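You operate a simulated robot arm through the tools that you are given. There is no shell and no other tool. Be economical: measure what you need, move in short steps, check, and stop when the job is done.

You run a simulated robot arm. Do the job below in one go: nothing can be reset, and whatever is moved stays where it is left.

## Task
Oil the rusty nut on block D, then slacken it.
Fine: the block stays clamped; can and spanner go back. Set down upright: green oil can.

Only the result counts: the job must be done as asked and must still hold three seconds after the hand-in. Knocking over, shifting, dropping, spilling or breaking anything else fails it.

## Robot
A 6-joint arm with a two-finger parallel gripper, fixed in place. Base frame: the origin is at the foot of the arm, x ahead of it, y to its left, z up; the work surface is at about z = 0.88. Readings come in m, rad, newtons and seconds.
With the tool pointing down near the work surface it reaches from about 0.36 to 0.76 m from the base axis. Its first joint turns from -1.152 to 1.152 rad. Payload 2.45 kg.
Tool frame: the origin (TCP) lies between the finger pads and is the grasp point; the fingertips stand 0.024 m ahead of it; z points along the fingers, y is the line along which they close. Largest opening 0.068 m; finger width 0.017, thickness 0.01; the body of the gripper, 0.04 by 0.07 m, starts 0.041 m behind the TCP.
Orientation is told as [roll, pitch, yaw] about the base's x, y, z axes, in that order, counted from this pose: with the fingers straight down and closing along the base's y, the tool's x points along the base's -x, its y along +y and its z along -z.

## Interface
- The arm moves only by the tool step_arm. Its argument "increments" is one flat list of numbers, 7 for each row, row after row: the shift along the tool's x, y, z in units of 500 mm (1.0 is 500 mm), then the turn, a rotation vector about the tool's x, y, z in units of 180 degrees (1.0 is 180 degrees), then the finger opening in m, from 0 to 0.068. In form: [tx, ty, tz, rx, ry, rz, jaw, tx, ty, tz, rx, ry, rz, jaw, ...]. A call has 1 to 12 rows; each row is the pose to reach, as a shift and turn from the pose commanded when the call began, along the tool's axes at that moment. A call with a number of a shift or a turn outside -1 to 1 is refused whole. A row lasts 0.2 s, in which the tool goes at most 0.05 m and 0.15 rad; a call with a longer step from one row to the next is refused whole, and so is a gripper value outside its range. A pose out of reach is approached as far as the arm can. The call stops where the force on the tool passes 40 N (or 10 N more than at its start, if that is more) or the arm is blocked; 0.2 s more then pass. The fingers move at their own pace (about 0.108 m/s each) and stop on an object; they squeeze with about 43 N. The grip force told is the motor's: it shows also when the fingers shut on nothing. Time passes only in rows, and 0.2 s behind the last, so rows that repeat a pose let the fingers close. It gives the time, the measured TCP pose, the force on the tool (base axes), the opening and the grip force at its end, in the units of the frame above (readings bear some noise), with the torque about the TCP (base axes, N m) and any sound that the robot's microphone picked up, and new pictures: "views" is both (left out), scene, wrist or none.
- Cameras (640 x 400 px; columns grow to the right, rows downward): "scene" is fixed at [0.1803, 0.4359, 1.4493]; the picture's right is [-0.53, -0.85, 0.00], its down [-0.61, 0.38, -0.70] and it looks along [0.60, -0.37, -0.71] (base axes); focal length 288 px, centre (320, 200). "wrist" rides on the gripper at [0.084, 0.011, -0.075] in the tool frame; the picture's right is [-0.13, 0.99, 0.00], its down [-0.60, -0.08, -0.79] and it looks along [-0.79, -0.10, 0.61] (tool axes); focal length 251 px, centre (320, 200).
- point_at(camera, pixels): for up to 12 pixels [column, row] of the newest picture of that camera ("zoom" is the newest enlarged one), the place [x, y, z] in the base frame of the surface seen there, good to about 0.003 m. The clock stands still meanwhile.
- enlarge(camera, box): a new picture of the part [left, top, right, bottom] of that camera's present view, enlarged. The clock stands still meanwhile.
- sign_off(): hands the job in; it is judged then, once.

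Go step by step. Measure first, check grasps and placings, and put right what went wrong. The budget is 80 turns and 200 pictures, counting those below and the enlarged ones. Unless the task says otherwise, let go and move clear before handing in, and close with one line.

The tools are called after "Request:" by a JSON object that holds its "fn" and its "kwargs". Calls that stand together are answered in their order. step_arm: Moves the arm, as the interface text tells. Its arguments: {"type":"object","properties":{"increments":{"type":"array"},"views":{"type":"string","enum":["both","scene","wrist","none"]}},"required":["increments"]} The other tools are called the same way: point_at (camera, pixels) gives the place of the surface under pixels of a picture; enlarge (camera, box) takes an enlarged picture of a part of a camera's view; sign_off () hands the job in.

At the start:

```text
clock: 0.0
ee_pos: [0.3774, 0.2608, 1.2315]
orientation: [0.0, 0.0, 0.0]
ft_force: [-0.1, -0.1, 0.2]
ft_torque: [0.02, 0.01, -0.02]
width: 0.0676
grip_force: 0.1
```

scene: 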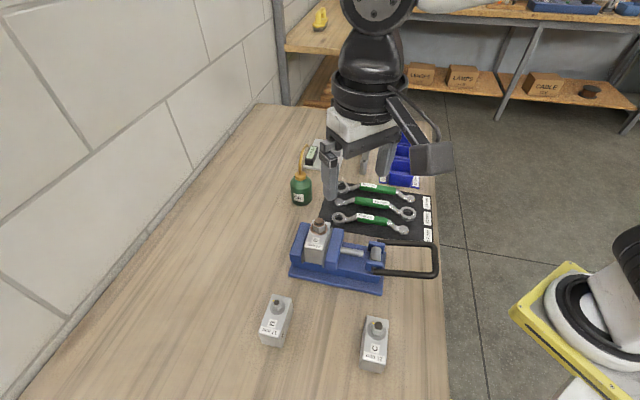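
wrist: 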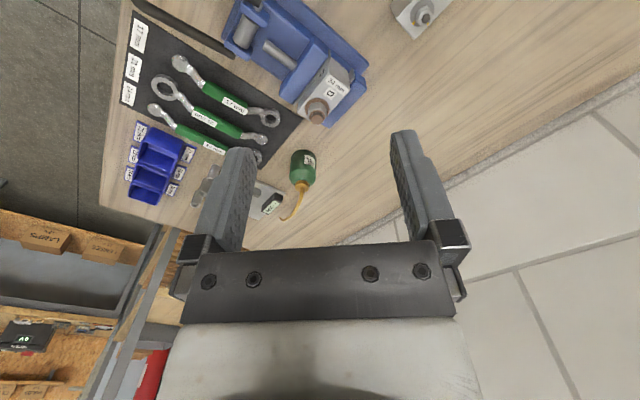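

The pictures show a vise with a block and rusty nut near scene pixel (316,240), the oil can at (301,188) and three spanners at (375,205). I'll enlarge these to read the labels.

Request:
{"fn": "enlarge", "kwargs": {"camera": "scene", "box": [270, 130, 450, 300]}}

Request:
{"fn": "enlarge", "kwargs": {"camera": "wrist", "box": [100, 0, 380, 230]}}

Request:
{"fn": "enlarge", "kwargs": {"camera": "scene", "box": [280, 205, 360, 275]}}

```text
2.35 times, centred on (360, 215) of scene
```

zoom: 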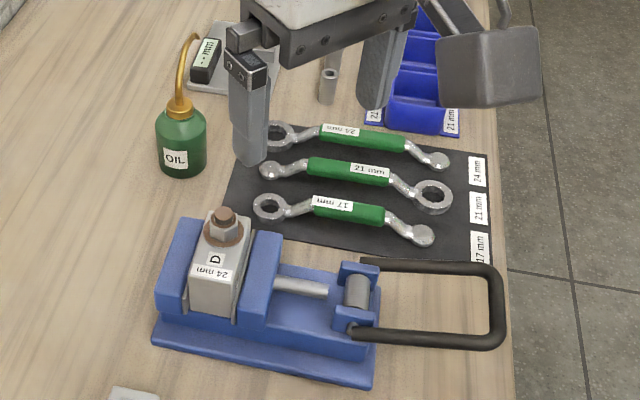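

```text
1.74 times, centred on (240, 115) of wrist
```

zoom: 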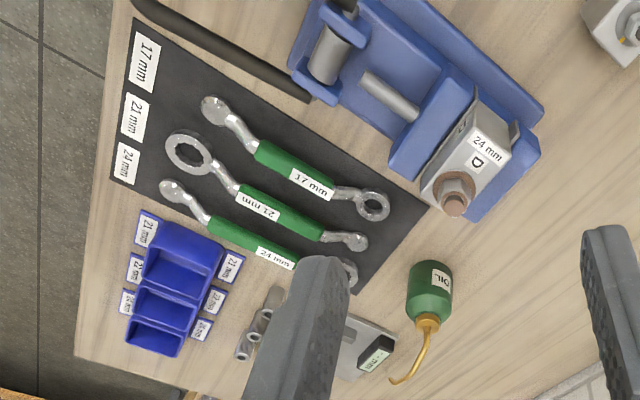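

```text
5.71 times, centred on (320, 240) of scene
```

zoom: 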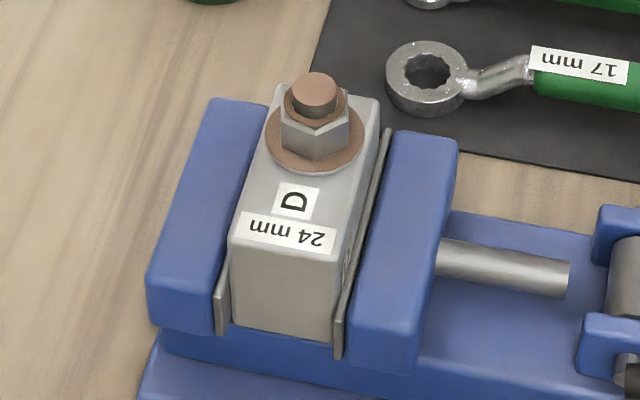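

Block D is marked 24 mm. I'll measure the key places now.

Request:
{"fn": "point_at", "kwargs": {"camera": "scene", "pixels": [[320, 221], [319, 229], [317, 253], [301, 178], [303, 148], [342, 187], [380, 189], [409, 198], [341, 202], [407, 213], [339, 218], [403, 230]]}}

Request:
{"fn": "enlarge", "kwargs": {"camera": "scene", "box": [280, 130, 350, 210]}}

Request:
{"fn": "enlarge", "kwargs": {"camera": "scene", "box": [325, 170, 435, 245]}}

```text
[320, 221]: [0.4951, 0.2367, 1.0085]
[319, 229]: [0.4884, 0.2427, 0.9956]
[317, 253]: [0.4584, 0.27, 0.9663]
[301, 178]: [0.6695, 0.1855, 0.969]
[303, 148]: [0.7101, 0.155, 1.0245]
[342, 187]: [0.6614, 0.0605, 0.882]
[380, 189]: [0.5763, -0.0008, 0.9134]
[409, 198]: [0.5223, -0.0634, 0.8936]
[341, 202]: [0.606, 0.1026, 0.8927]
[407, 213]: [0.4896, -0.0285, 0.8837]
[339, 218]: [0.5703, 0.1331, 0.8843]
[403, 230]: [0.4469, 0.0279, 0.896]
```

```text
5.00 times, centred on (315, 170) of scene
```

zoom: 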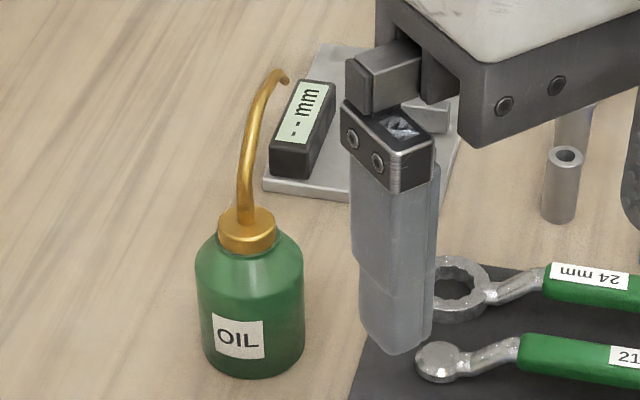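

```text
5.33 times, centred on (380, 208) of scene
```

zoom: 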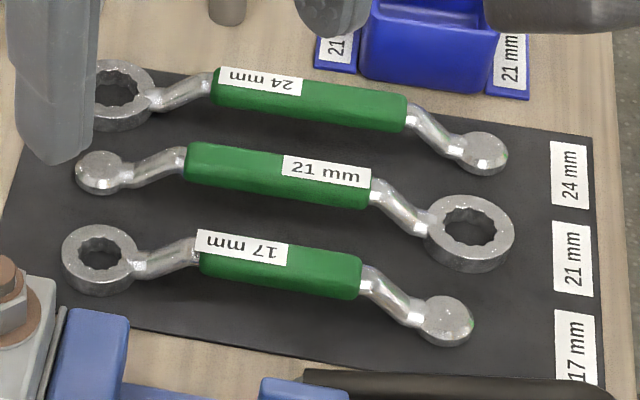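

Next I'll move the arm to the right, clear of the scene camera's line to the can and the spanners.

Request:
{"fn": "step_arm", "kwargs": {"increments": [0.0, -0.09, 0, 0, 0, 0, 0.068, 0.0, -0.18, 0, 0, 0, 0, 0.068, 0, -0.27, 0, 0, 0, 0, 0.068, 0, -0.36, 0, 0, 0, 0, 0.068, 0, -0.45, 0, 0, 0, 0, 0.068, 0, -0.54, 0, 0, 0, 0, 0.068, 0, -0.63, 0, 0, 0, 0, 0.068]}}

```text
clock: 1.6
ee_pos: [0.3775, -0.0553, 1.232]
orientation: [-0.001, 0.001, 0.0]
ft_force: [0.0, -0.6, 0.0]
ft_torque: [0.0, 0.02, 0.0]
width: 0.0683
grip_force: 0.1
```

scene: 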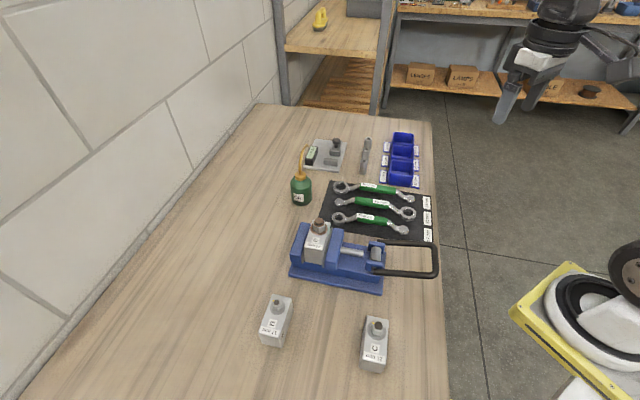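
wrist: 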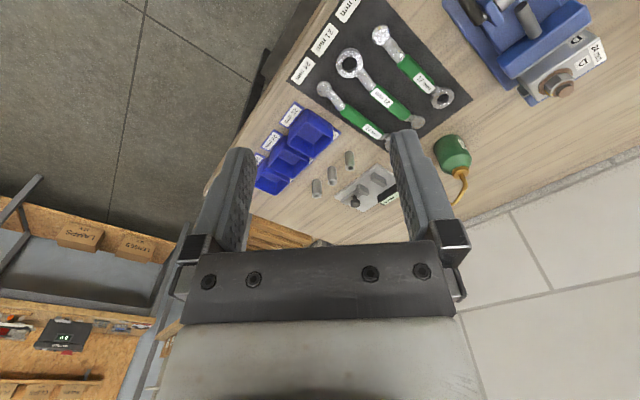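

The view is now clear. I'll enlarge the can, spanners, gauge and nut.

Request:
{"fn": "enlarge", "kwargs": {"camera": "scene", "box": [285, 135, 350, 210]}}

Request:
{"fn": "enlarge", "kwargs": {"camera": "wrist", "box": [380, 0, 640, 220]}}

Request:
{"fn": "enlarge", "kwargs": {"camera": "scene", "box": [325, 173, 425, 243]}}

```text
5.33 times, centred on (318, 172) of scene
```

zoom: 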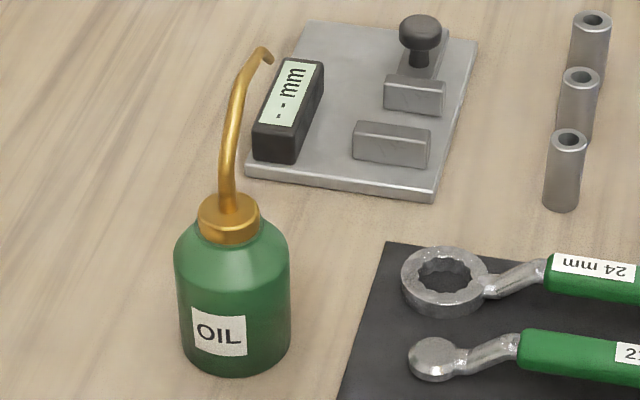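

```text
1.82 times, centred on (510, 110) of wrist
```

zoom: 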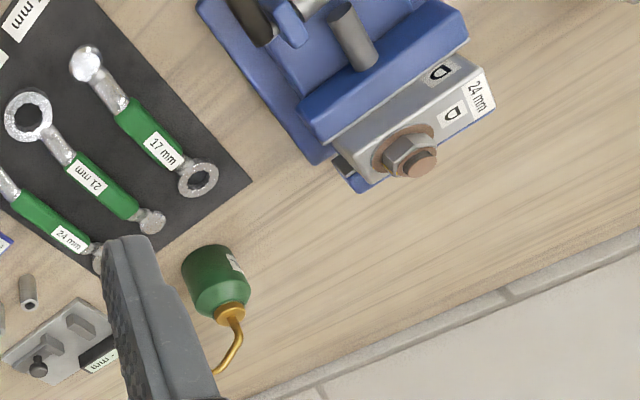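

```text
5.71 times, centred on (375, 208) of scene
```

zoom: 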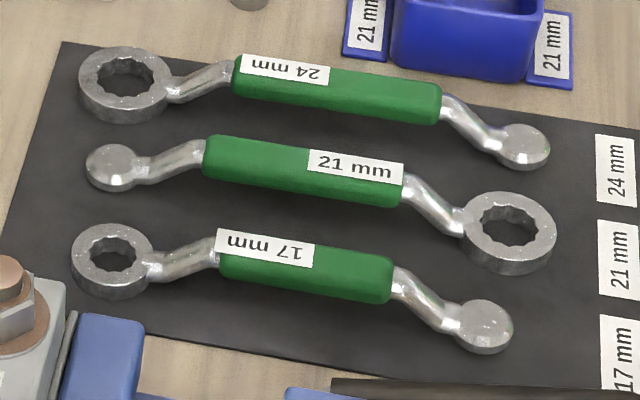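

I'll measure spanner 24 on this zoom. The can and nut follow on their own zooms.

Request:
{"fn": "point_at", "kwargs": {"camera": "zoom", "pixels": [[123, 48], [122, 118], [82, 85], [165, 85], [123, 78], [240, 75], [335, 82], [435, 95], [335, 110], [525, 140], [200, 78], [465, 110]]}}

Request:
{"fn": "point_at", "kwargs": {"camera": "scene", "pixels": [[292, 185], [310, 184], [301, 204], [301, 176], [301, 170], [300, 160], [302, 150], [308, 145], [319, 220], [320, 152], [316, 142]]}}

Request:
{"fn": "enlarge", "kwargs": {"camera": "scene", "box": [295, 140, 315, 180]}}

```text
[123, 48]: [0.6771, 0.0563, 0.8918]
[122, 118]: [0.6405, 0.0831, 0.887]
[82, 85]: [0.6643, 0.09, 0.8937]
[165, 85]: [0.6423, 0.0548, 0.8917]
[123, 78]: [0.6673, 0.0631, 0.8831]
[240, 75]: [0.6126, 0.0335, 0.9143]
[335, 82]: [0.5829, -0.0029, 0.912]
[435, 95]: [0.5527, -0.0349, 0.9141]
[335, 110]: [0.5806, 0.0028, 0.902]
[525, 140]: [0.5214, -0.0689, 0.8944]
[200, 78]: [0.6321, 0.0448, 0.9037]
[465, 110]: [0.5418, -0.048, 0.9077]
```

```text
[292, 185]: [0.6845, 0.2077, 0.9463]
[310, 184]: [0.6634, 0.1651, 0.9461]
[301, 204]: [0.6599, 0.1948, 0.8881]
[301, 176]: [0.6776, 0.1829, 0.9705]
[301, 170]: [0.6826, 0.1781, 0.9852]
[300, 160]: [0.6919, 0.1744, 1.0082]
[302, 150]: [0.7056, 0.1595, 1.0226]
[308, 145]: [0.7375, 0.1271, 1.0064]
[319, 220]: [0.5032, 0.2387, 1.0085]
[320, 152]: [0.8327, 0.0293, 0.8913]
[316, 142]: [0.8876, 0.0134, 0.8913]
```

```text
10.00 times, centred on (305, 160) of scene
```

zoom: 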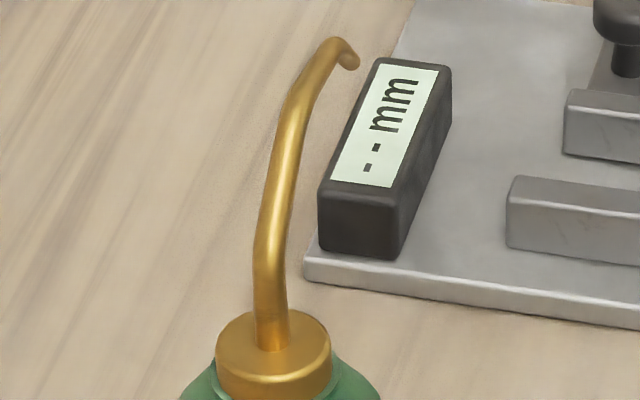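

Next I'll measure along the spout.

Request:
{"fn": "point_at", "kwargs": {"camera": "zoom", "pixels": [[270, 345], [270, 300], [270, 250], [280, 190], [290, 130], [305, 80], [325, 48], [338, 42], [350, 55], [355, 64], [272, 390], [250, 335]]}}

Request:
{"fn": "enlarge", "kwargs": {"camera": "wrist", "box": [420, 120, 500, 220]}}

```text
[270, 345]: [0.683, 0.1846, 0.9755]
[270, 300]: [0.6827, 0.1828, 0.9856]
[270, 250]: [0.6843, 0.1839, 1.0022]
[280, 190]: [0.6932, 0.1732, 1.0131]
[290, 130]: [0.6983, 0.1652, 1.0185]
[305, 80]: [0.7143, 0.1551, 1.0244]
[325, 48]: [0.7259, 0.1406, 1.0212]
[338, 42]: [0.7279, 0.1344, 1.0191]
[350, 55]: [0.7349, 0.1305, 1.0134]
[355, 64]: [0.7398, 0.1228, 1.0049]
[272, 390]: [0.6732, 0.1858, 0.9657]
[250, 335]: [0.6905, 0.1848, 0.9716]
```

```text
4.00 times, centred on (460, 170) of wrist
```

zoom: 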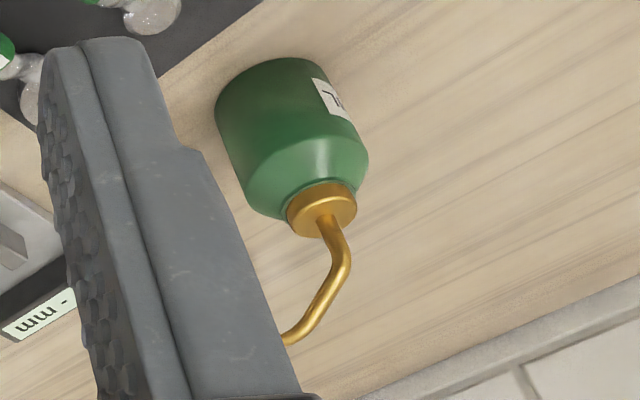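

The can axis is near (0.685, 0.182), and its spout points toward about -47° with the tip near (0.739, 0.124, 1.005). The plan is to grip the body with the tool tilted 40° along the spout direction. I'll first move above and behind the can with that orientation.

Request:
{"fn": "step_arm", "kwargs": {"increments": [-0.0494, 0.0701, 0.016, 0.0101, -0.0233, 0.0278, 0.068, -0.0989, 0.1401, 0.032, 0.0202, -0.0465, 0.0556, 0.068, -0.1483, 0.2102, 0.048, 0.0304, -0.0698, 0.0834, 0.068, -0.1978, 0.2803, 0.064, 0.0405, -0.0931, 0.1112, 0.068, -0.2472, 0.3503, 0.08, 0.0506, -0.1163, 0.1389, 0.068, -0.2967, 0.4204, 0.096, 0.0607, -0.1396, 0.1667, 0.068, -0.3461, 0.4905, 0.112, 0.0709, -0.1629, 0.1945, 0.068, -0.3956, 0.5605, 0.128, 0.081, -0.1861, 0.2223, 0.068, -0.445, 0.6306, 0.144, 0.0911, -0.2094, 0.2501, 0.068]}}

```text
clock: 3.6
ee_pos: [0.6001, 0.2613, 1.1589]
orientation: [0.002, -0.699, -0.823]
ft_force: [0.3, 0.2, -0.8]
ft_torque: [0.0, -0.02, -0.01]
width: 0.068
grip_force: 0.0
```

scene: 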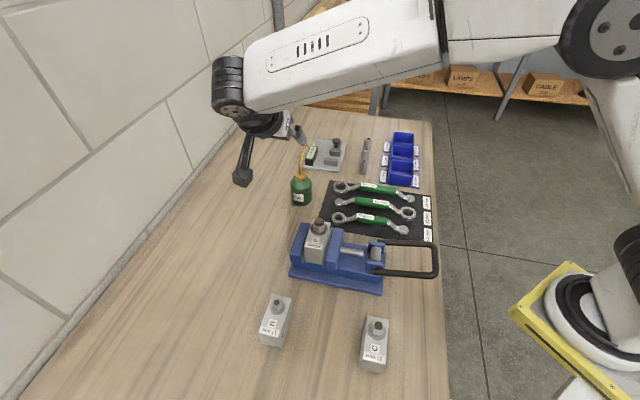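
wrist: 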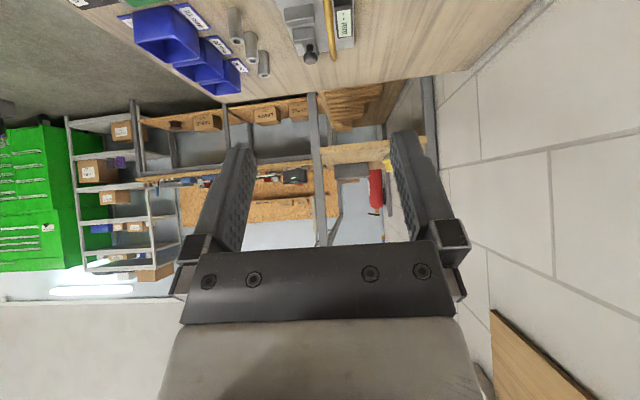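

The pose was reached as planned. Next I'll drop to the pre-grasp point on the approach line, 0.13 m behind the can.

Request:
{"fn": "step_arm", "kwargs": {"increments": [0.037, 0.0055, 0.0772, 0, 0, 0, 0.068, 0.0733, 0.0109, 0.1544, 0, 0, 0, 0.068, 0.11, 0.0164, 0.2316, 0, 0, 0, 0.068]}}

```text
clock: 4.4
ee_pos: [0.6278, 0.2428, 1.0343]
orientation: [0.003, -0.699, -0.821]
ft_force: [0.3, -0.4, -0.7]
ft_torque: [0.0, -0.01, 0.01]
width: 0.068
grip_force: 0.0
```

scene: 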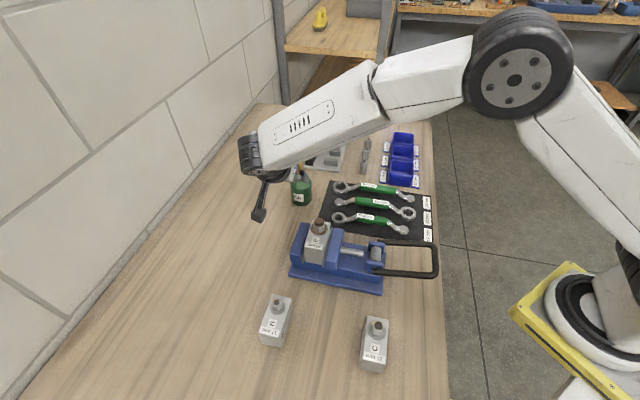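
wrist: 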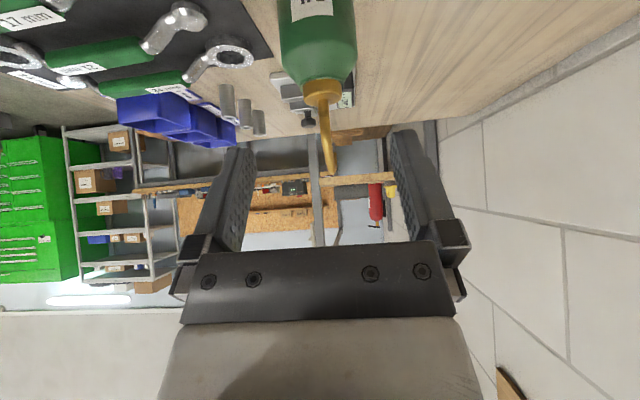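

The can sits between the fingers in the wrist view. I'll check its lateral alignment before advancing.

Request:
{"fn": "point_at", "kwargs": {"camera": "wrist", "pixels": [[321, 86], [305, 90], [340, 90], [290, 65], [348, 65], [318, 60], [324, 130], [332, 170]]}}

Request:
{"fn": "enlarge", "kwargs": {"camera": "wrist", "box": [220, 0, 420, 190]}}

```text
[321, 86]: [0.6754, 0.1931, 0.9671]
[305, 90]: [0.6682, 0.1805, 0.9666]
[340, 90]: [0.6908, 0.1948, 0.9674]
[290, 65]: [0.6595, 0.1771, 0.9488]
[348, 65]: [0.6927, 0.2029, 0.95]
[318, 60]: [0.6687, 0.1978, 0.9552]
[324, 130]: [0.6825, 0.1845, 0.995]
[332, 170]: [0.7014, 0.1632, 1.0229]
```

```text
2.11 times, centred on (320, 95) of wrist
```

zoom: 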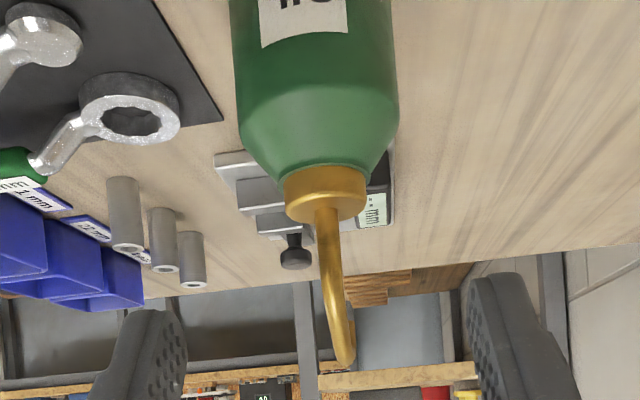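

The alignment is good to about 1 mm across the fingers. I'll advance along the tool axis to the grasp.

Request:
{"fn": "step_arm", "kwargs": {"increments": [0.0005, 0, 0.065, 0, 0, 0, 0.068, 0.001, 0, 0.13, 0, 0, 0, 0.068, 0.0015, 0, 0.18, 0, 0, 0, 0.068, 0.002, 0, 0.22, 0, 0, 0, 0.068, 0.0022, 0, 0.2626, 0, 0, 0, 0.068]}}

```text
clock: 5.7
ee_pos: [0.6912, 0.1844, 0.945]
orientation: [0.026, -0.712, -0.831]
ft_force: [-1.3, 0.6, 4.8]
ft_torque: [-0.05, -0.09, 0.0]
width: 0.068
grip_force: 0.1
stopped in row 5: the force on the tool passed its limit at 44 N (the readings are from after the stop); the commanded pose is now the measured one
```

scene: 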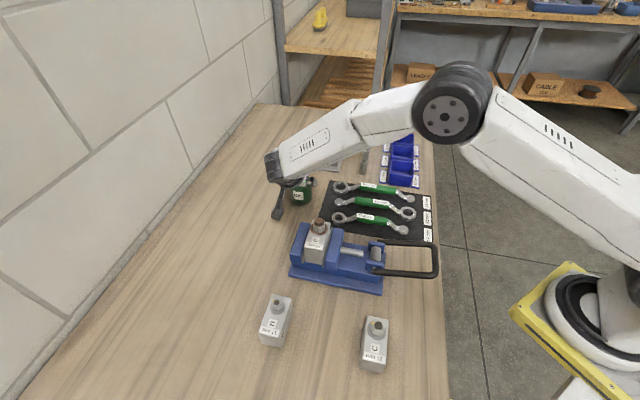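
wrist: 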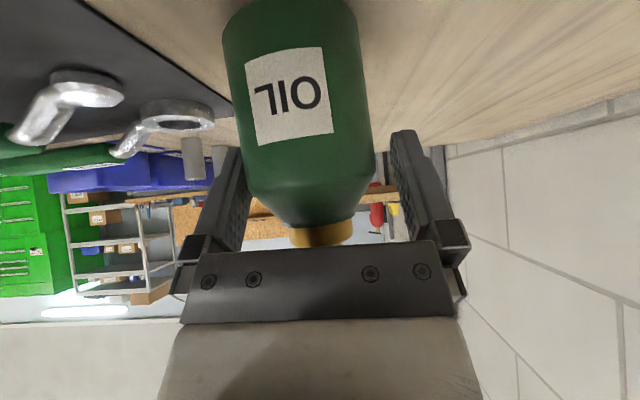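

The advance stopped at a contact of 44 N, with the TCP at z 0.945. I'll back off 4 cm to see what touched and whether the can moved.

Request:
{"fn": "point_at", "kwargs": {"camera": "wrist", "pixels": [[235, 110], [365, 110], [298, 160], [320, 235], [290, 20], [400, 137], [407, 145]]}}

Request:
{"fn": "enlarge", "kwargs": {"camera": "scene", "box": [250, 140, 350, 240]}}

Request:
{"fn": "step_arm", "kwargs": {"increments": [0, 0, -0.04, 0, 0, 0, 0.068, 0, 0, -0.08, 0, 0, 0, 0.068]}}

```text
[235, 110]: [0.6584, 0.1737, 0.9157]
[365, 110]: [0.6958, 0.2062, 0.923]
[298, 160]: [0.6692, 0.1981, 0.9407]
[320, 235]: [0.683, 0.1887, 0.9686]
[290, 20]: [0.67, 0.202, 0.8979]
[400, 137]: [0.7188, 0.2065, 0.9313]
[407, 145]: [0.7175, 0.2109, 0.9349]
```

```text
4.00 times, centred on (300, 190) of scene
```

zoom: 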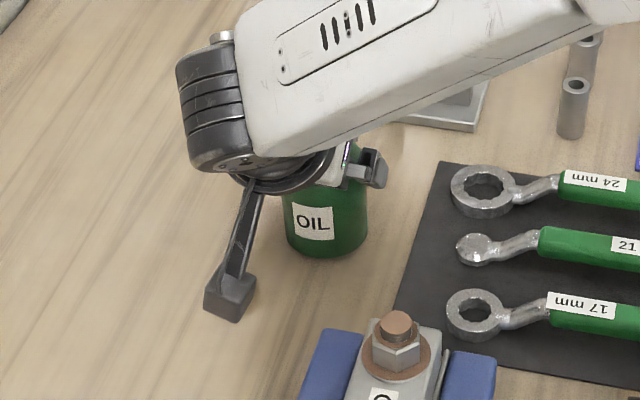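

```text
clock: 6.3
ee_pos: [0.6726, 0.2031, 0.9761]
orientation: [0.024, -0.708, -0.834]
ft_force: [-0.1, 0.2, -0.1]
ft_torque: [-0.02, 0.01, 0.0]
width: 0.068
grip_force: 0.0
```

scene: 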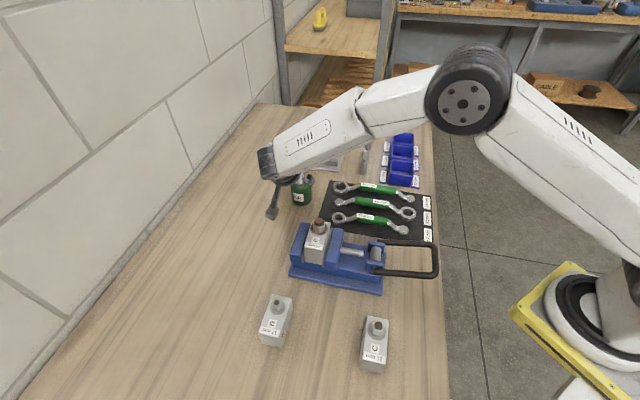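
wrist: 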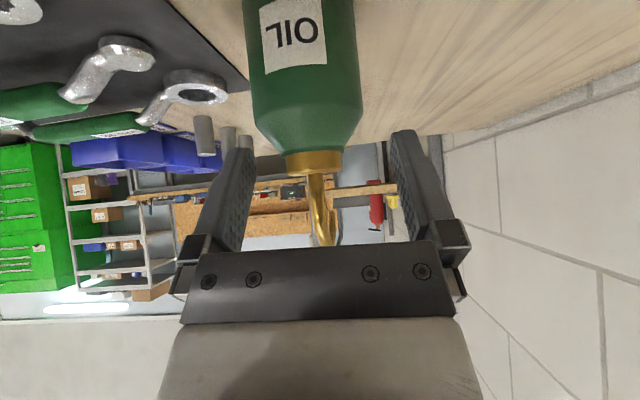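

The can did not move: its axis is still at (0.685, 0.182). The contact was most likely the palm against the spout or cap. I'll go in again with the can axis slightly nearer the fingertips, which leaves more room at the palm, and correct the 5 mm lateral drift first.

Request:
{"fn": "step_arm", "kwargs": {"increments": [0.0188, -0.0107, 0, 0.0076, 0, 0, 0.068, 0.0188, -0.0107, 0.03, 0.0076, 0, 0, 0.068, 0.0188, -0.0107, 0.055, 0.0076, 0, 0, 0.068, 0.0188, -0.0107, 0.0758, 0.0076, 0, 0, 0.068]}}

```text
clock: 7.3
ee_pos: [0.6805, 0.187, 0.9413]
orientation: [-0.002, -0.709, -0.833]
ft_force: [0.0, 1.7, 0.5]
ft_torque: [-0.02, -0.02, -0.01]
width: 0.0679
grip_force: 0.1
```

scene: 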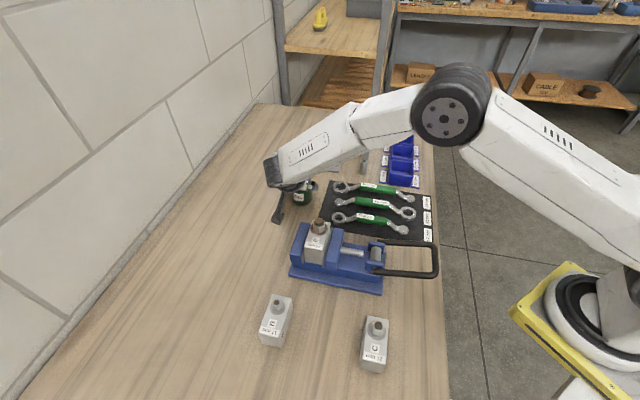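
wrist: 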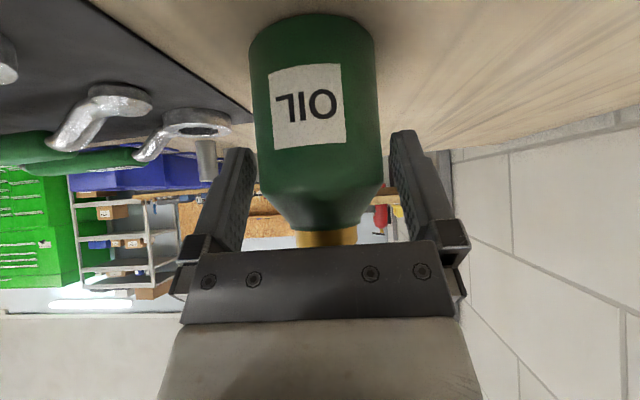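

The tool is in place with no contact. I'll close on the can.

Request:
{"fn": "step_arm", "kwargs": {"increments": [0, 0, 0, 0, 0, 0, 0.044, 0, 0, 0, 0, 0, 0, 0.044, 0, 0, 0, 0, 0, 0, 0.044], "views": "wrist"}}

```text
clock: 8.1
ee_pos: [0.6801, 0.1869, 0.9403]
orientation: [-0.003, -0.71, -0.833]
ft_force: [1.3, 0.0, 0.5]
ft_torque: [-0.02, -0.09, -0.03]
width: 0.0562
grip_force: 43.0
```

wrist: 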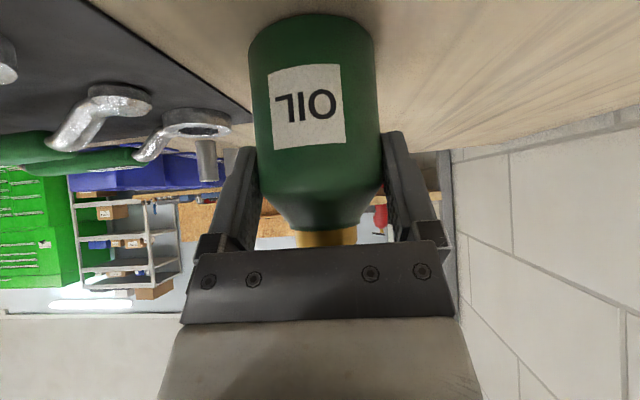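

The grip holds at 43 N with the can measuring 0.056 m wide. I'll lift straight up 0.15 m.

Request:
{"fn": "step_arm", "kwargs": {"increments": [-0.0196, 0, -0.0227, 0, 0, 0, 0.044, -0.0652, 0, -0.0758, 0, 0, 0, 0.044, -0.1304, 0, -0.1516, 0, 0, 0, 0.044, -0.1956, 0, -0.2274, 0, 0, 0, 0.044]}}

```text
clock: 9.1
ee_pos: [0.6808, 0.1872, 1.0912]
orientation: [-0.002, -0.708, -0.833]
ft_force: [0.0, 0.3, -3.2]
ft_torque: [-0.01, 0.01, 0.01]
width: 0.0564
grip_force: 42.7
```

scene: 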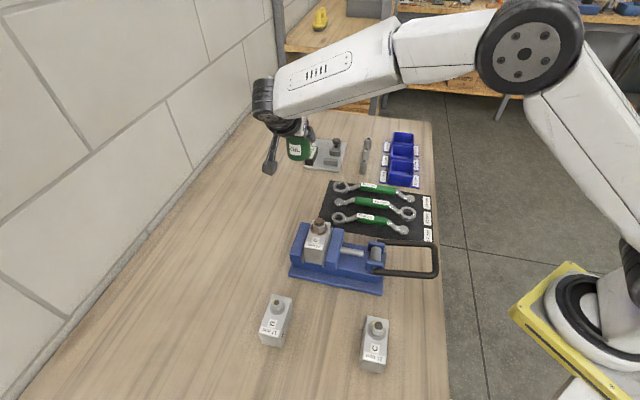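
wrist: 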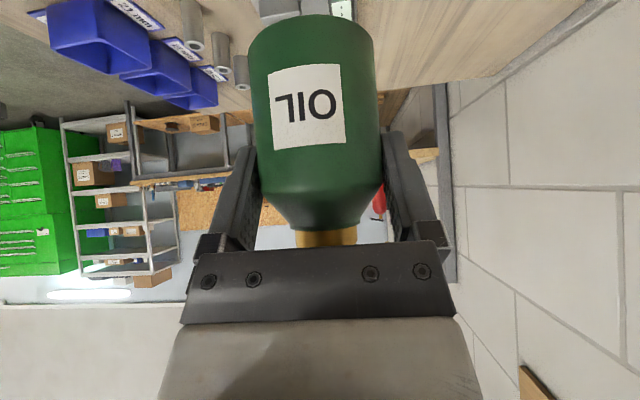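

The can is held, with the spout tip estimated at tool (-0.108, 0.001, 0.007). Before pouring I'll measure the nut precisely.

Request:
{"fn": "enlarge", "kwargs": {"camera": "scene", "box": [295, 205, 345, 240]}}

```text
11.43 times, centred on (320, 222) of scene
```

zoom: 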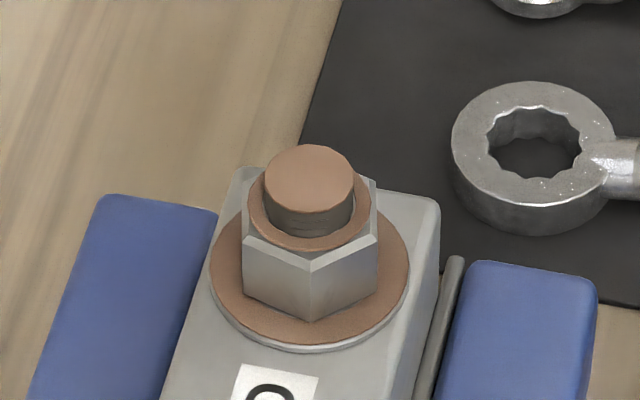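

Request:
{"fn": "point_at", "kwargs": {"camera": "zoom", "pixels": [[309, 173], [272, 175], [347, 175], [309, 150], [309, 197], [309, 243], [245, 245], [310, 265], [310, 318], [376, 240], [230, 290], [390, 290]]}}

```text
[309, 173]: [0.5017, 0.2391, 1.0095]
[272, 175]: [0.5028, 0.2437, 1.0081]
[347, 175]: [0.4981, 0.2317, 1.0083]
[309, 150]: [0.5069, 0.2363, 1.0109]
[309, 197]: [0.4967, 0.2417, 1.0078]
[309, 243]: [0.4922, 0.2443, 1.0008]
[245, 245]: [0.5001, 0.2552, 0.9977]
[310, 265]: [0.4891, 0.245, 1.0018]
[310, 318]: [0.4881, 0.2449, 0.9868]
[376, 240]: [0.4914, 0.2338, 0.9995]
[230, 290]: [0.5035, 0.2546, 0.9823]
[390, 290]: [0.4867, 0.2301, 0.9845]
```

The nut centre is (0.5015, 0.238), with the stud top at z 1.009 and one corner near 148°. I'll carry the can upright until the tip is above the nut.

Request:
{"fn": "step_arm", "kwargs": {"increments": [0.0238, -0.014, -0.0259, 0, 0, 0, 0.044, 0.0715, -0.042, -0.0776, 0, 0, 0, 0.044, 0.1192, -0.0701, -0.1293, 0, 0, 0, 0.044, 0.1668, -0.0981, -0.181, 0, 0, 0, 0.044, 0.2145, -0.1261, -0.2327, 0, 0, 0, 0.044, 0.2621, -0.1542, -0.2844, 0, 0, 0, 0.044, 0.3098, -0.1822, -0.3361, 0, 0, 0, 0.044, 0.3336, -0.1962, -0.362, 0, 0, 0, 0.044]}}

```text
clock: 10.9
ee_pos: [0.443, 0.3017, 1.1172]
orientation: [0.001, -0.71, -0.834]
ft_force: [0.2, 0.2, -4.6]
ft_torque: [-0.01, 0.01, 0.0]
width: 0.0566
grip_force: 42.9
```

scene: 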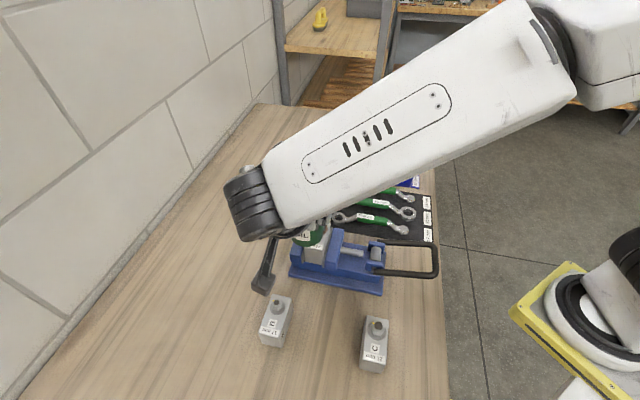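
wrist: 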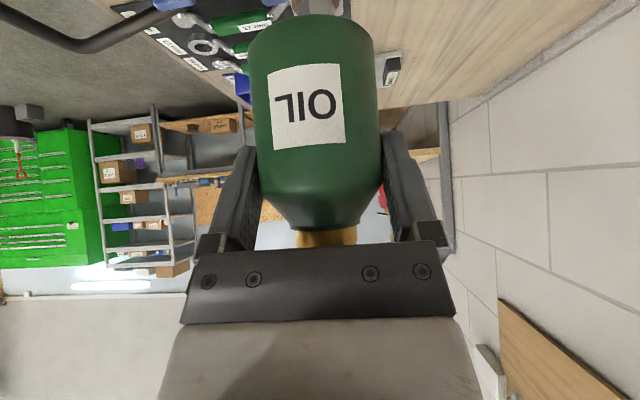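

The tip should now be about 0.17 m above the nut. I'll tilt 25° while pivoting about the tip and lowering it, then check.

Request:
{"fn": "step_arm", "kwargs": {"increments": [0.0194, 0, 0.0026, 0, 0.0347, 0, 0.044, 0.0402, 0, 0.0098, 0, 0.0694, 0, 0.044, 0.0586, 0, 0.018, 0, 0.1041, 0, 0.044, 0.0744, 0, 0.0272, 0, 0.1388, 0, 0.044]}}

```text
clock: 11.9
ee_pos: [0.43, 0.3147, 1.0845]
orientation: [0.0, -0.27, -0.832]
ft_force: [-0.2, -0.5, -2.9]
ft_torque: [0.02, -0.02, -0.01]
width: 0.0562
grip_force: 43.1
```

scene: 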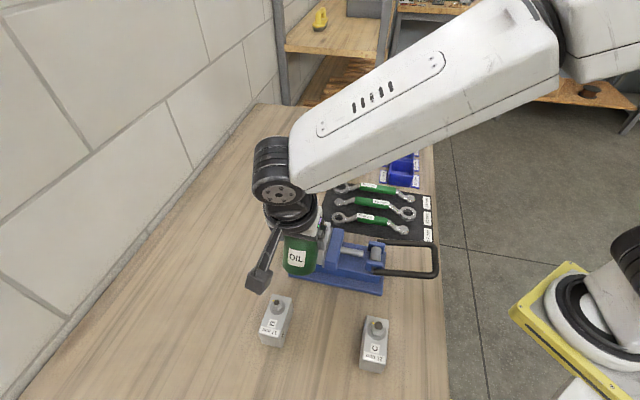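
wrist: 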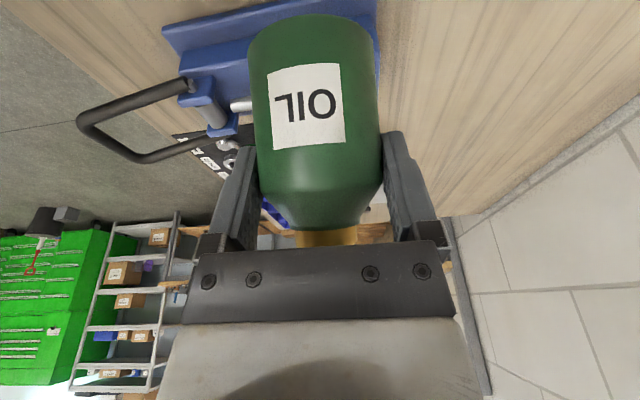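

The wrist view and pose match the plan. I'll continue to a 50° tilt with the tip about 2 cm above the stud, and hold briefly.

Request:
{"fn": "step_arm", "kwargs": {"increments": [0.0088, 0, 0.0188, 0, 0.0347, 0, 0.044, 0.0142, 0, 0.0344, 0, 0.0694, 0, 0.044, 0.016, 0, 0.047, 0, 0.1041, 0, 0.044, 0.0152, 0, 0.0582, 0, 0.1378, 0, 0.044, 0.0152, 0, 0.0582, 0, 0.1378, 0, 0.044, 0.0152, 0, 0.0582, 0, 0.1378, 0, 0.044]}}

```text
clock: 13.3
ee_pos: [0.4318, 0.3163, 1.0541]
orientation: [-0.002, 0.162, -0.833]
ft_force: [0.4, -0.5, -2.8]
ft_torque: [-0.05, -0.02, -0.03]
width: 0.0567
grip_force: 42.8
```

scene: 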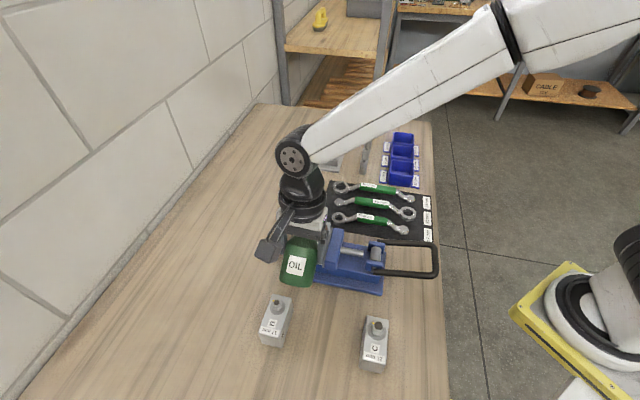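
wrist: 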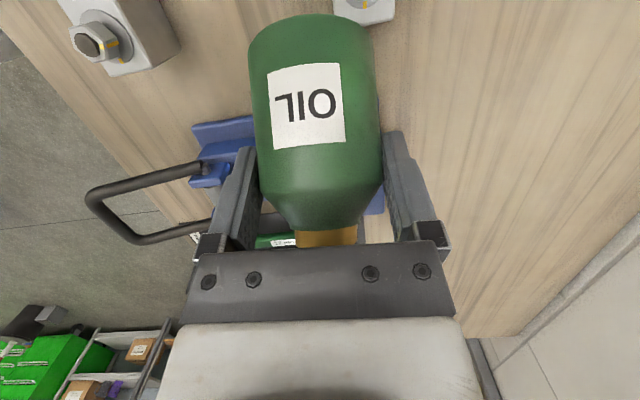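

There is no sign of oil yet and the tip is out of view. I'll tilt further about the tip to 65° and hold, listening and watching.

Request:
{"fn": "step_arm", "kwargs": {"increments": [-0.0036, 0, -0.028, 0, 0.042, 0, 0.044, -0.0112, 0, -0.0556, 0, 0.084, 0, 0.044, -0.0112, 0, -0.0556, 0, 0.084, 0, 0.044, -0.0112, 0, -0.0556, 0, 0.084, 0, 0.044, -0.0112, 0, -0.0556, 0, 0.084, 0, 0.044]}}

Request:
{"fn": "enlarge", "kwargs": {"camera": "scene", "box": [270, 180, 370, 290]}}

```text
clock: 14.5
ee_pos: [0.4377, 0.3082, 1.0801]
orientation: [0.0, 0.424, -0.832]
ft_force: [0.3, 1.2, -3.5]
ft_torque: [-0.05, -0.07, 0.01]
width: 0.0564
grip_force: 43.2
```

scene: 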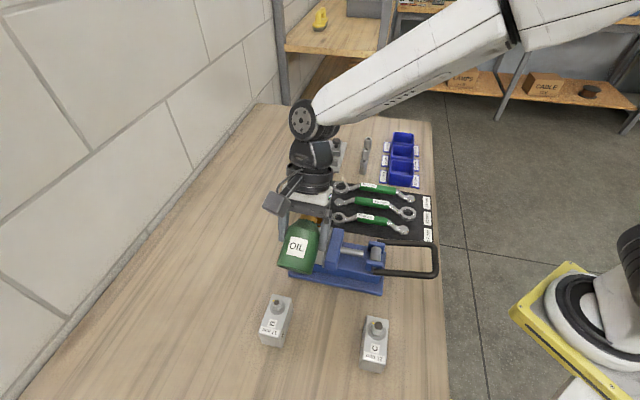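
wrist: 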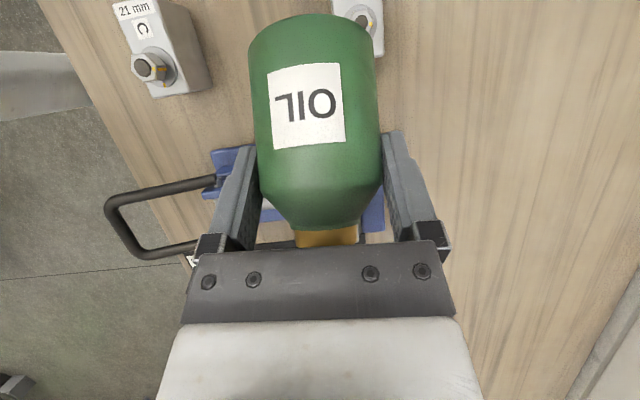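

```text
3.64 times, centred on (320, 235) of scene
```

zoom: 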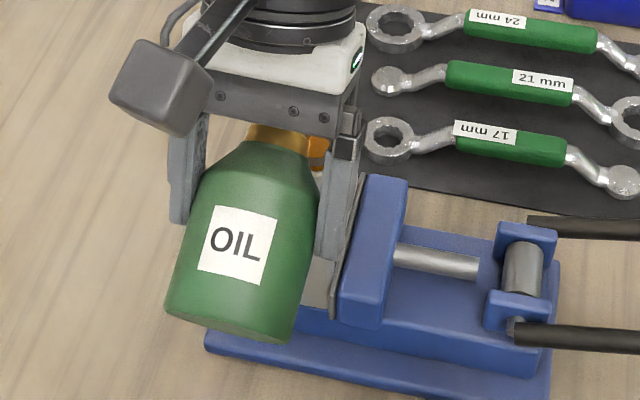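

I can't confirm oil from this angle, because the can hides the nut. I'll un-tilt about the tip, then slide the can left to expose the nut to the scene camera.

Request:
{"fn": "step_arm", "kwargs": {"increments": [0.0046, 0, 0.0204, 0, -0.0451, 0, 0.044, 0.0082, 0, 0.0324, 0, -0.0902, 0, 0.044, 0.012, 0, 0.0342, 0, -0.1353, 0, 0.044, 0.0114, 0, 0.035, 0, -0.1804, 0, 0.044, 0.007, 0, 0.0336, 0, -0.2255, 0, 0.044, 0.0034, 0, 0.02, 0, -0.2706, 0, 0.044, -0.0032, 0, 0.0038, 0, -0.3157, 0, 0.044, -0.0124, 0, -0.0164, 0, -0.3608, 0, 0.044, -0.0124, 0.08, -0.0164, 0, -0.3608, 0, 0.044, -0.0124, 0.16, -0.0164, 0, -0.3608, 0, 0.044, -0.0124, 0.2, -0.0164, 0, -0.3608, 0, 0.044]}}

Request:
{"fn": "enlarge", "kwargs": {"camera": "scene", "box": [285, 195, 365, 265]}}

```text
clock: 16.9
ee_pos: [0.5187, 0.369, 1.0865]
orientation: [-0.003, -0.71, -0.832]
ft_force: [0.2, 0.2, -3.9]
ft_torque: [0.0, 0.01, 0.0]
width: 0.0563
grip_force: 43.5
```

scene: 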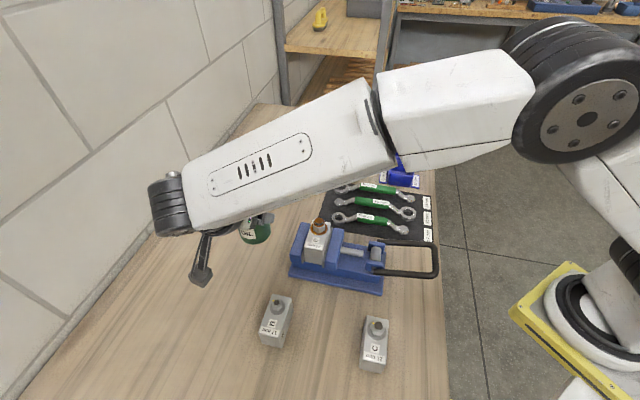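
wrist: 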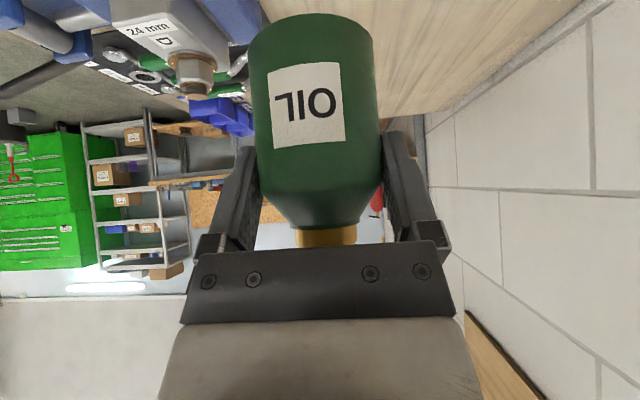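

```text
5.71 times, centred on (325, 230) of scene
```

zoom: 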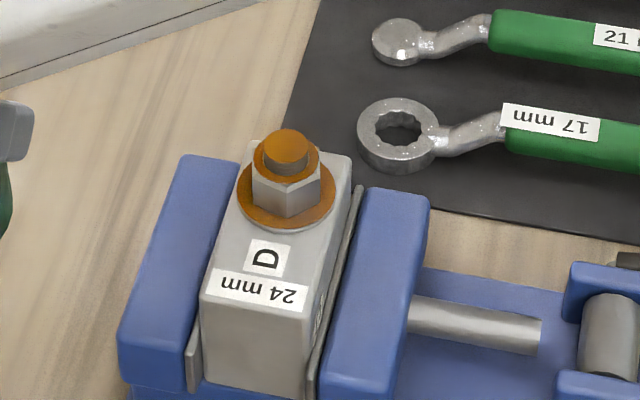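

The stud, nut and washer at zoom (288,165) are now wet orange, with no spill elsewhere, so the oiling is done. I'll carry the can back above its spot.

Request:
{"fn": "step_arm", "kwargs": {"increments": [-0.0312, -0.0005, 0.026, 0, 0, 0, 0.044, -0.0935, -0.0015, 0.0781, 0, 0, 0, 0.044, -0.1558, -0.0024, 0.1301, 0, 0, 0, 0.044, -0.2181, -0.0034, 0.1821, 0, 0, 0, 0.044, -0.2804, -0.0044, 0.2342, 0, 0, 0, 0.044, -0.3427, -0.0053, 0.2862, 0, 0, 0, 0.044, -0.3738, -0.0058, 0.3122, 0, 0, 0, 0.044, -0.3738, -0.0058, 0.3122, 0, 0, 0, 0.044]}}

```text
clock: 18.7
ee_pos: [0.6817, 0.1858, 1.0889]
orientation: [0.001, -0.71, -0.832]
ft_force: [-0.5, -0.7, -3.2]
ft_torque: [-0.02, 0.03, 0.01]
width: 0.0562
grip_force: 43.2
```

scene: 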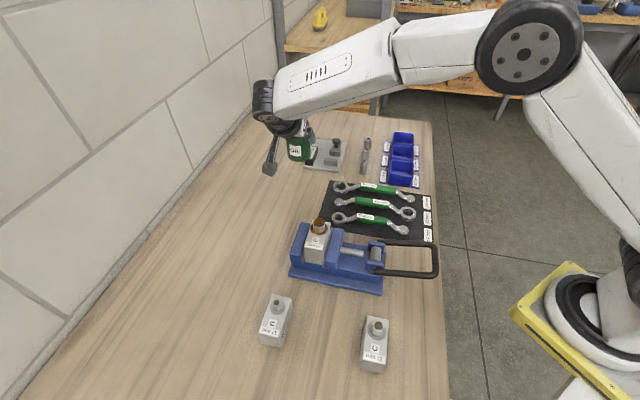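
wrist: 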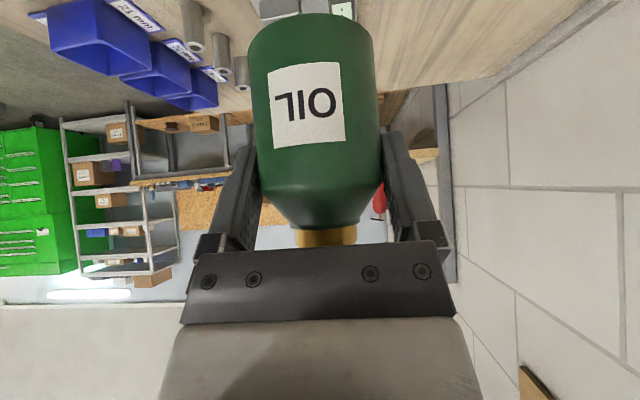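

The can is above its spot and aligned within 2 mm. I'll lower it to the height it was picked from.

Request:
{"fn": "step_arm", "kwargs": {"increments": [0.0488, 0, 0.0553, 0, 0, 0, 0.044, 0.0975, 0, 0.1105, 0, 0, 0, 0.044, 0.1463, 0, 0.1658, 0, 0, 0, 0.044, 0.18, 0, 0.204, 0, 0, 0, 0.044, 0.195, 0, 0.2215, 0, 0, 0, 0.044, 0.1963, 0, 0.223, 0, 0, 0, 0.044]}}

```text
clock: 20.1
ee_pos: [0.6784, 0.1878, 0.9415]
orientation: [0.002, -0.712, -0.834]
ft_force: [-2.5, -0.4, 1.8]
ft_torque: [-0.11, 0.03, -0.12]
width: 0.0566
grip_force: 42.7
```

scene: 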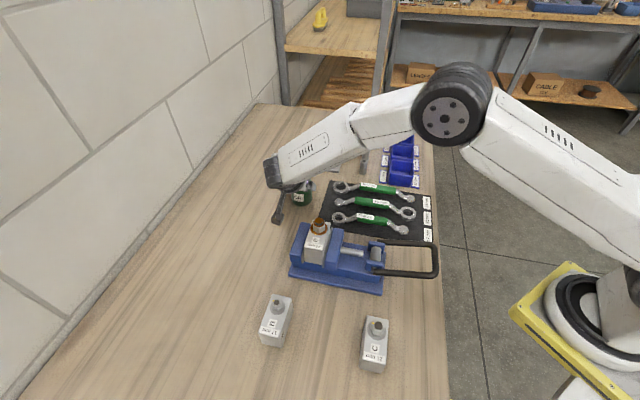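
wrist: 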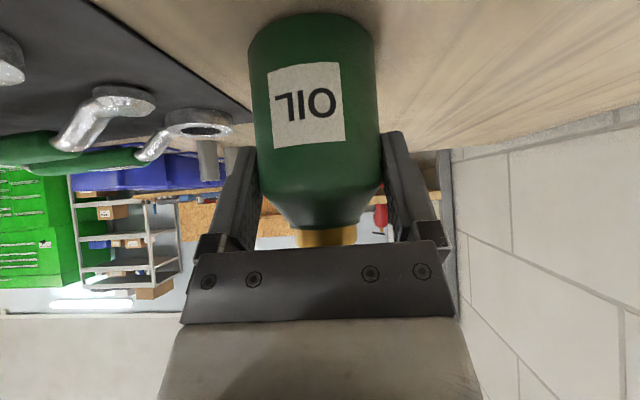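

The force reads +1.8 N, so the table now carries the can. I'll open the fingers and retreat along the tool axis.

Request:
{"fn": "step_arm", "kwargs": {"increments": [0, 0, 0, 0, 0, 0, 0.06, 0, 0, 0, 0, 0, 0, 0.068, 0, 0, 0, 0, 0, 0, 0.068, 0, 0, -0.04, 0, 0, 0, 0.068, 0, 0, -0.1, 0, 0, 0, 0.068, 0, 0, -0.18, 0, 0, 0, 0.068, 0, 0, -0.26, 0, 0, 0, 0.068]}}

Request:
{"fn": "enlarge", "kwargs": {"camera": "scene", "box": [265, 140, 345, 215]}}

```text
clock: 21.7
ee_pos: [0.6208, 0.2506, 1.039]
orientation: [-0.002, -0.709, -0.832]
ft_force: [-1.1, 0.0, -0.1]
ft_torque: [0.01, 0.01, 0.01]
width: 0.0679
grip_force: 0.0
```

scene: 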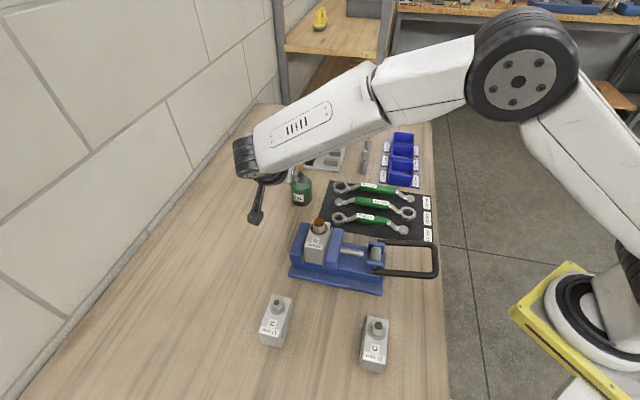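
wrist: 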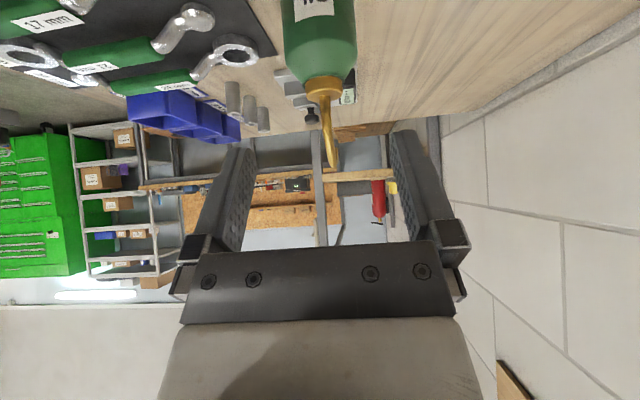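

```text
5.33 times, centred on (305, 178) of scene
```

zoom: 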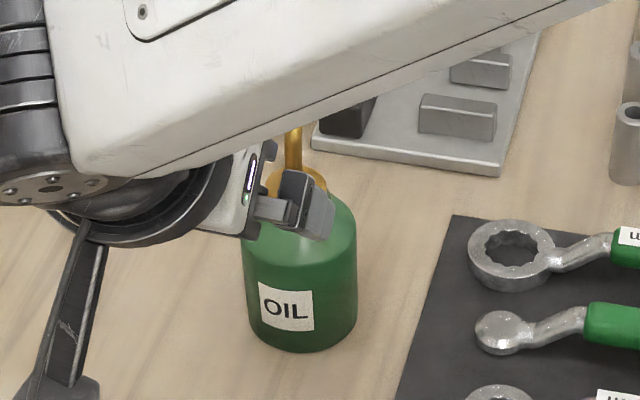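

The can stands upright in its place. Next is the 24 mm spanner, so I'll rise clear first.

Request:
{"fn": "step_arm", "kwargs": {"increments": [-0.0565, 0, -0.0657, 0, 0, 0, 0.068, -0.113, 0, -0.1314, 0, 0, 0, 0.068, -0.1695, 0, -0.1971, 0, 0, 0, 0.068], "views": "none"}}

```text
clock: 22.5
ee_pos: [0.6214, 0.2498, 1.1693]
orientation: [-0.002, -0.71, -0.831]
ft_force: [-0.4, -0.1, 0.3]
ft_torque: [0.03, -0.02, -0.02]
width: 0.0683
grip_force: 0.0
```

I'm at a safe height. Now I'll swing over the 24 mm spanner's handle with the fingers vertical and the closing axis across the handle (yaw about 0.81).

Request:
{"fn": "step_arm", "kwargs": {"increments": [-0.0089, -0.0358, 0.0317, -0.0154, 0.0143, -0.0416, 0.068, -0.0179, -0.0715, 0.0634, -0.0308, 0.0286, -0.0832, 0.068, -0.0268, -0.1073, 0.0951, -0.0462, 0.0429, -0.1247, 0.068, -0.0357, -0.143, 0.1268, -0.0616, 0.0572, -0.1663, 0.068, -0.0447, -0.1788, 0.1585, -0.077, 0.0715, -0.2079, 0.068, -0.0536, -0.2145, 0.1902, -0.0924, 0.0859, -0.2495, 0.068, -0.0625, -0.2503, 0.2219, -0.1077, 0.1002, -0.291, 0.068, -0.0715, -0.286, 0.2536, -0.1231, 0.1145, -0.3326, 0.068, -0.0804, -0.3218, 0.2853, -0.1385, 0.1288, -0.3742, 0.068, -0.0893, -0.3575, 0.317, -0.1539, 0.1431, -0.4158, 0.068, -0.0983, -0.3933, 0.3487, -0.1693, 0.1574, -0.4573, 0.068, -0.1072, -0.429, 0.3804, -0.1847, 0.1717, -0.4989, 0.068]}}

```text
clock: 25.1
ee_pos: [0.5732, -0.0178, 1.0609]
orientation: [0.0, 0.0, 0.812]
ft_force: [-0.3, 0.7, 0.8]
ft_torque: [0.0, 0.03, -0.01]
width: 0.0682
grip_force: 0.0
```

scene: 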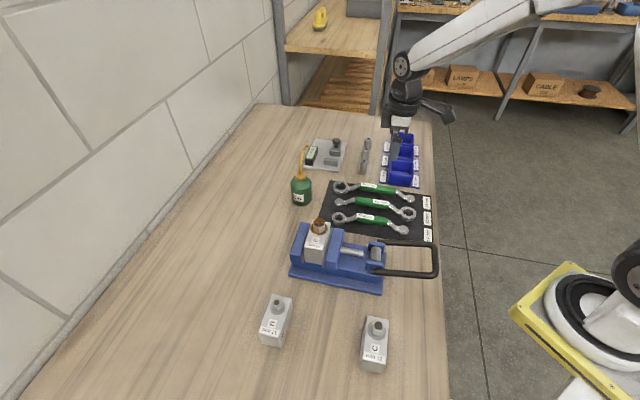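
wrist: 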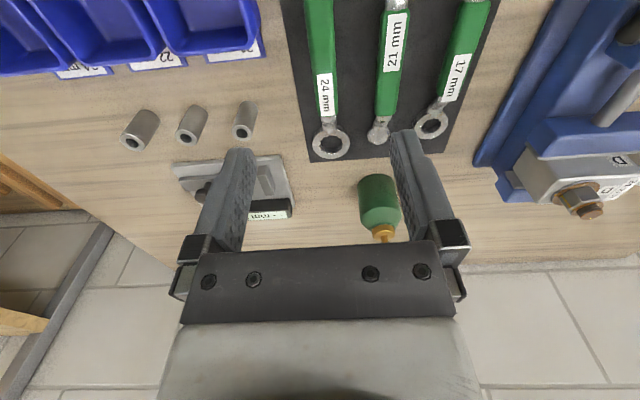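

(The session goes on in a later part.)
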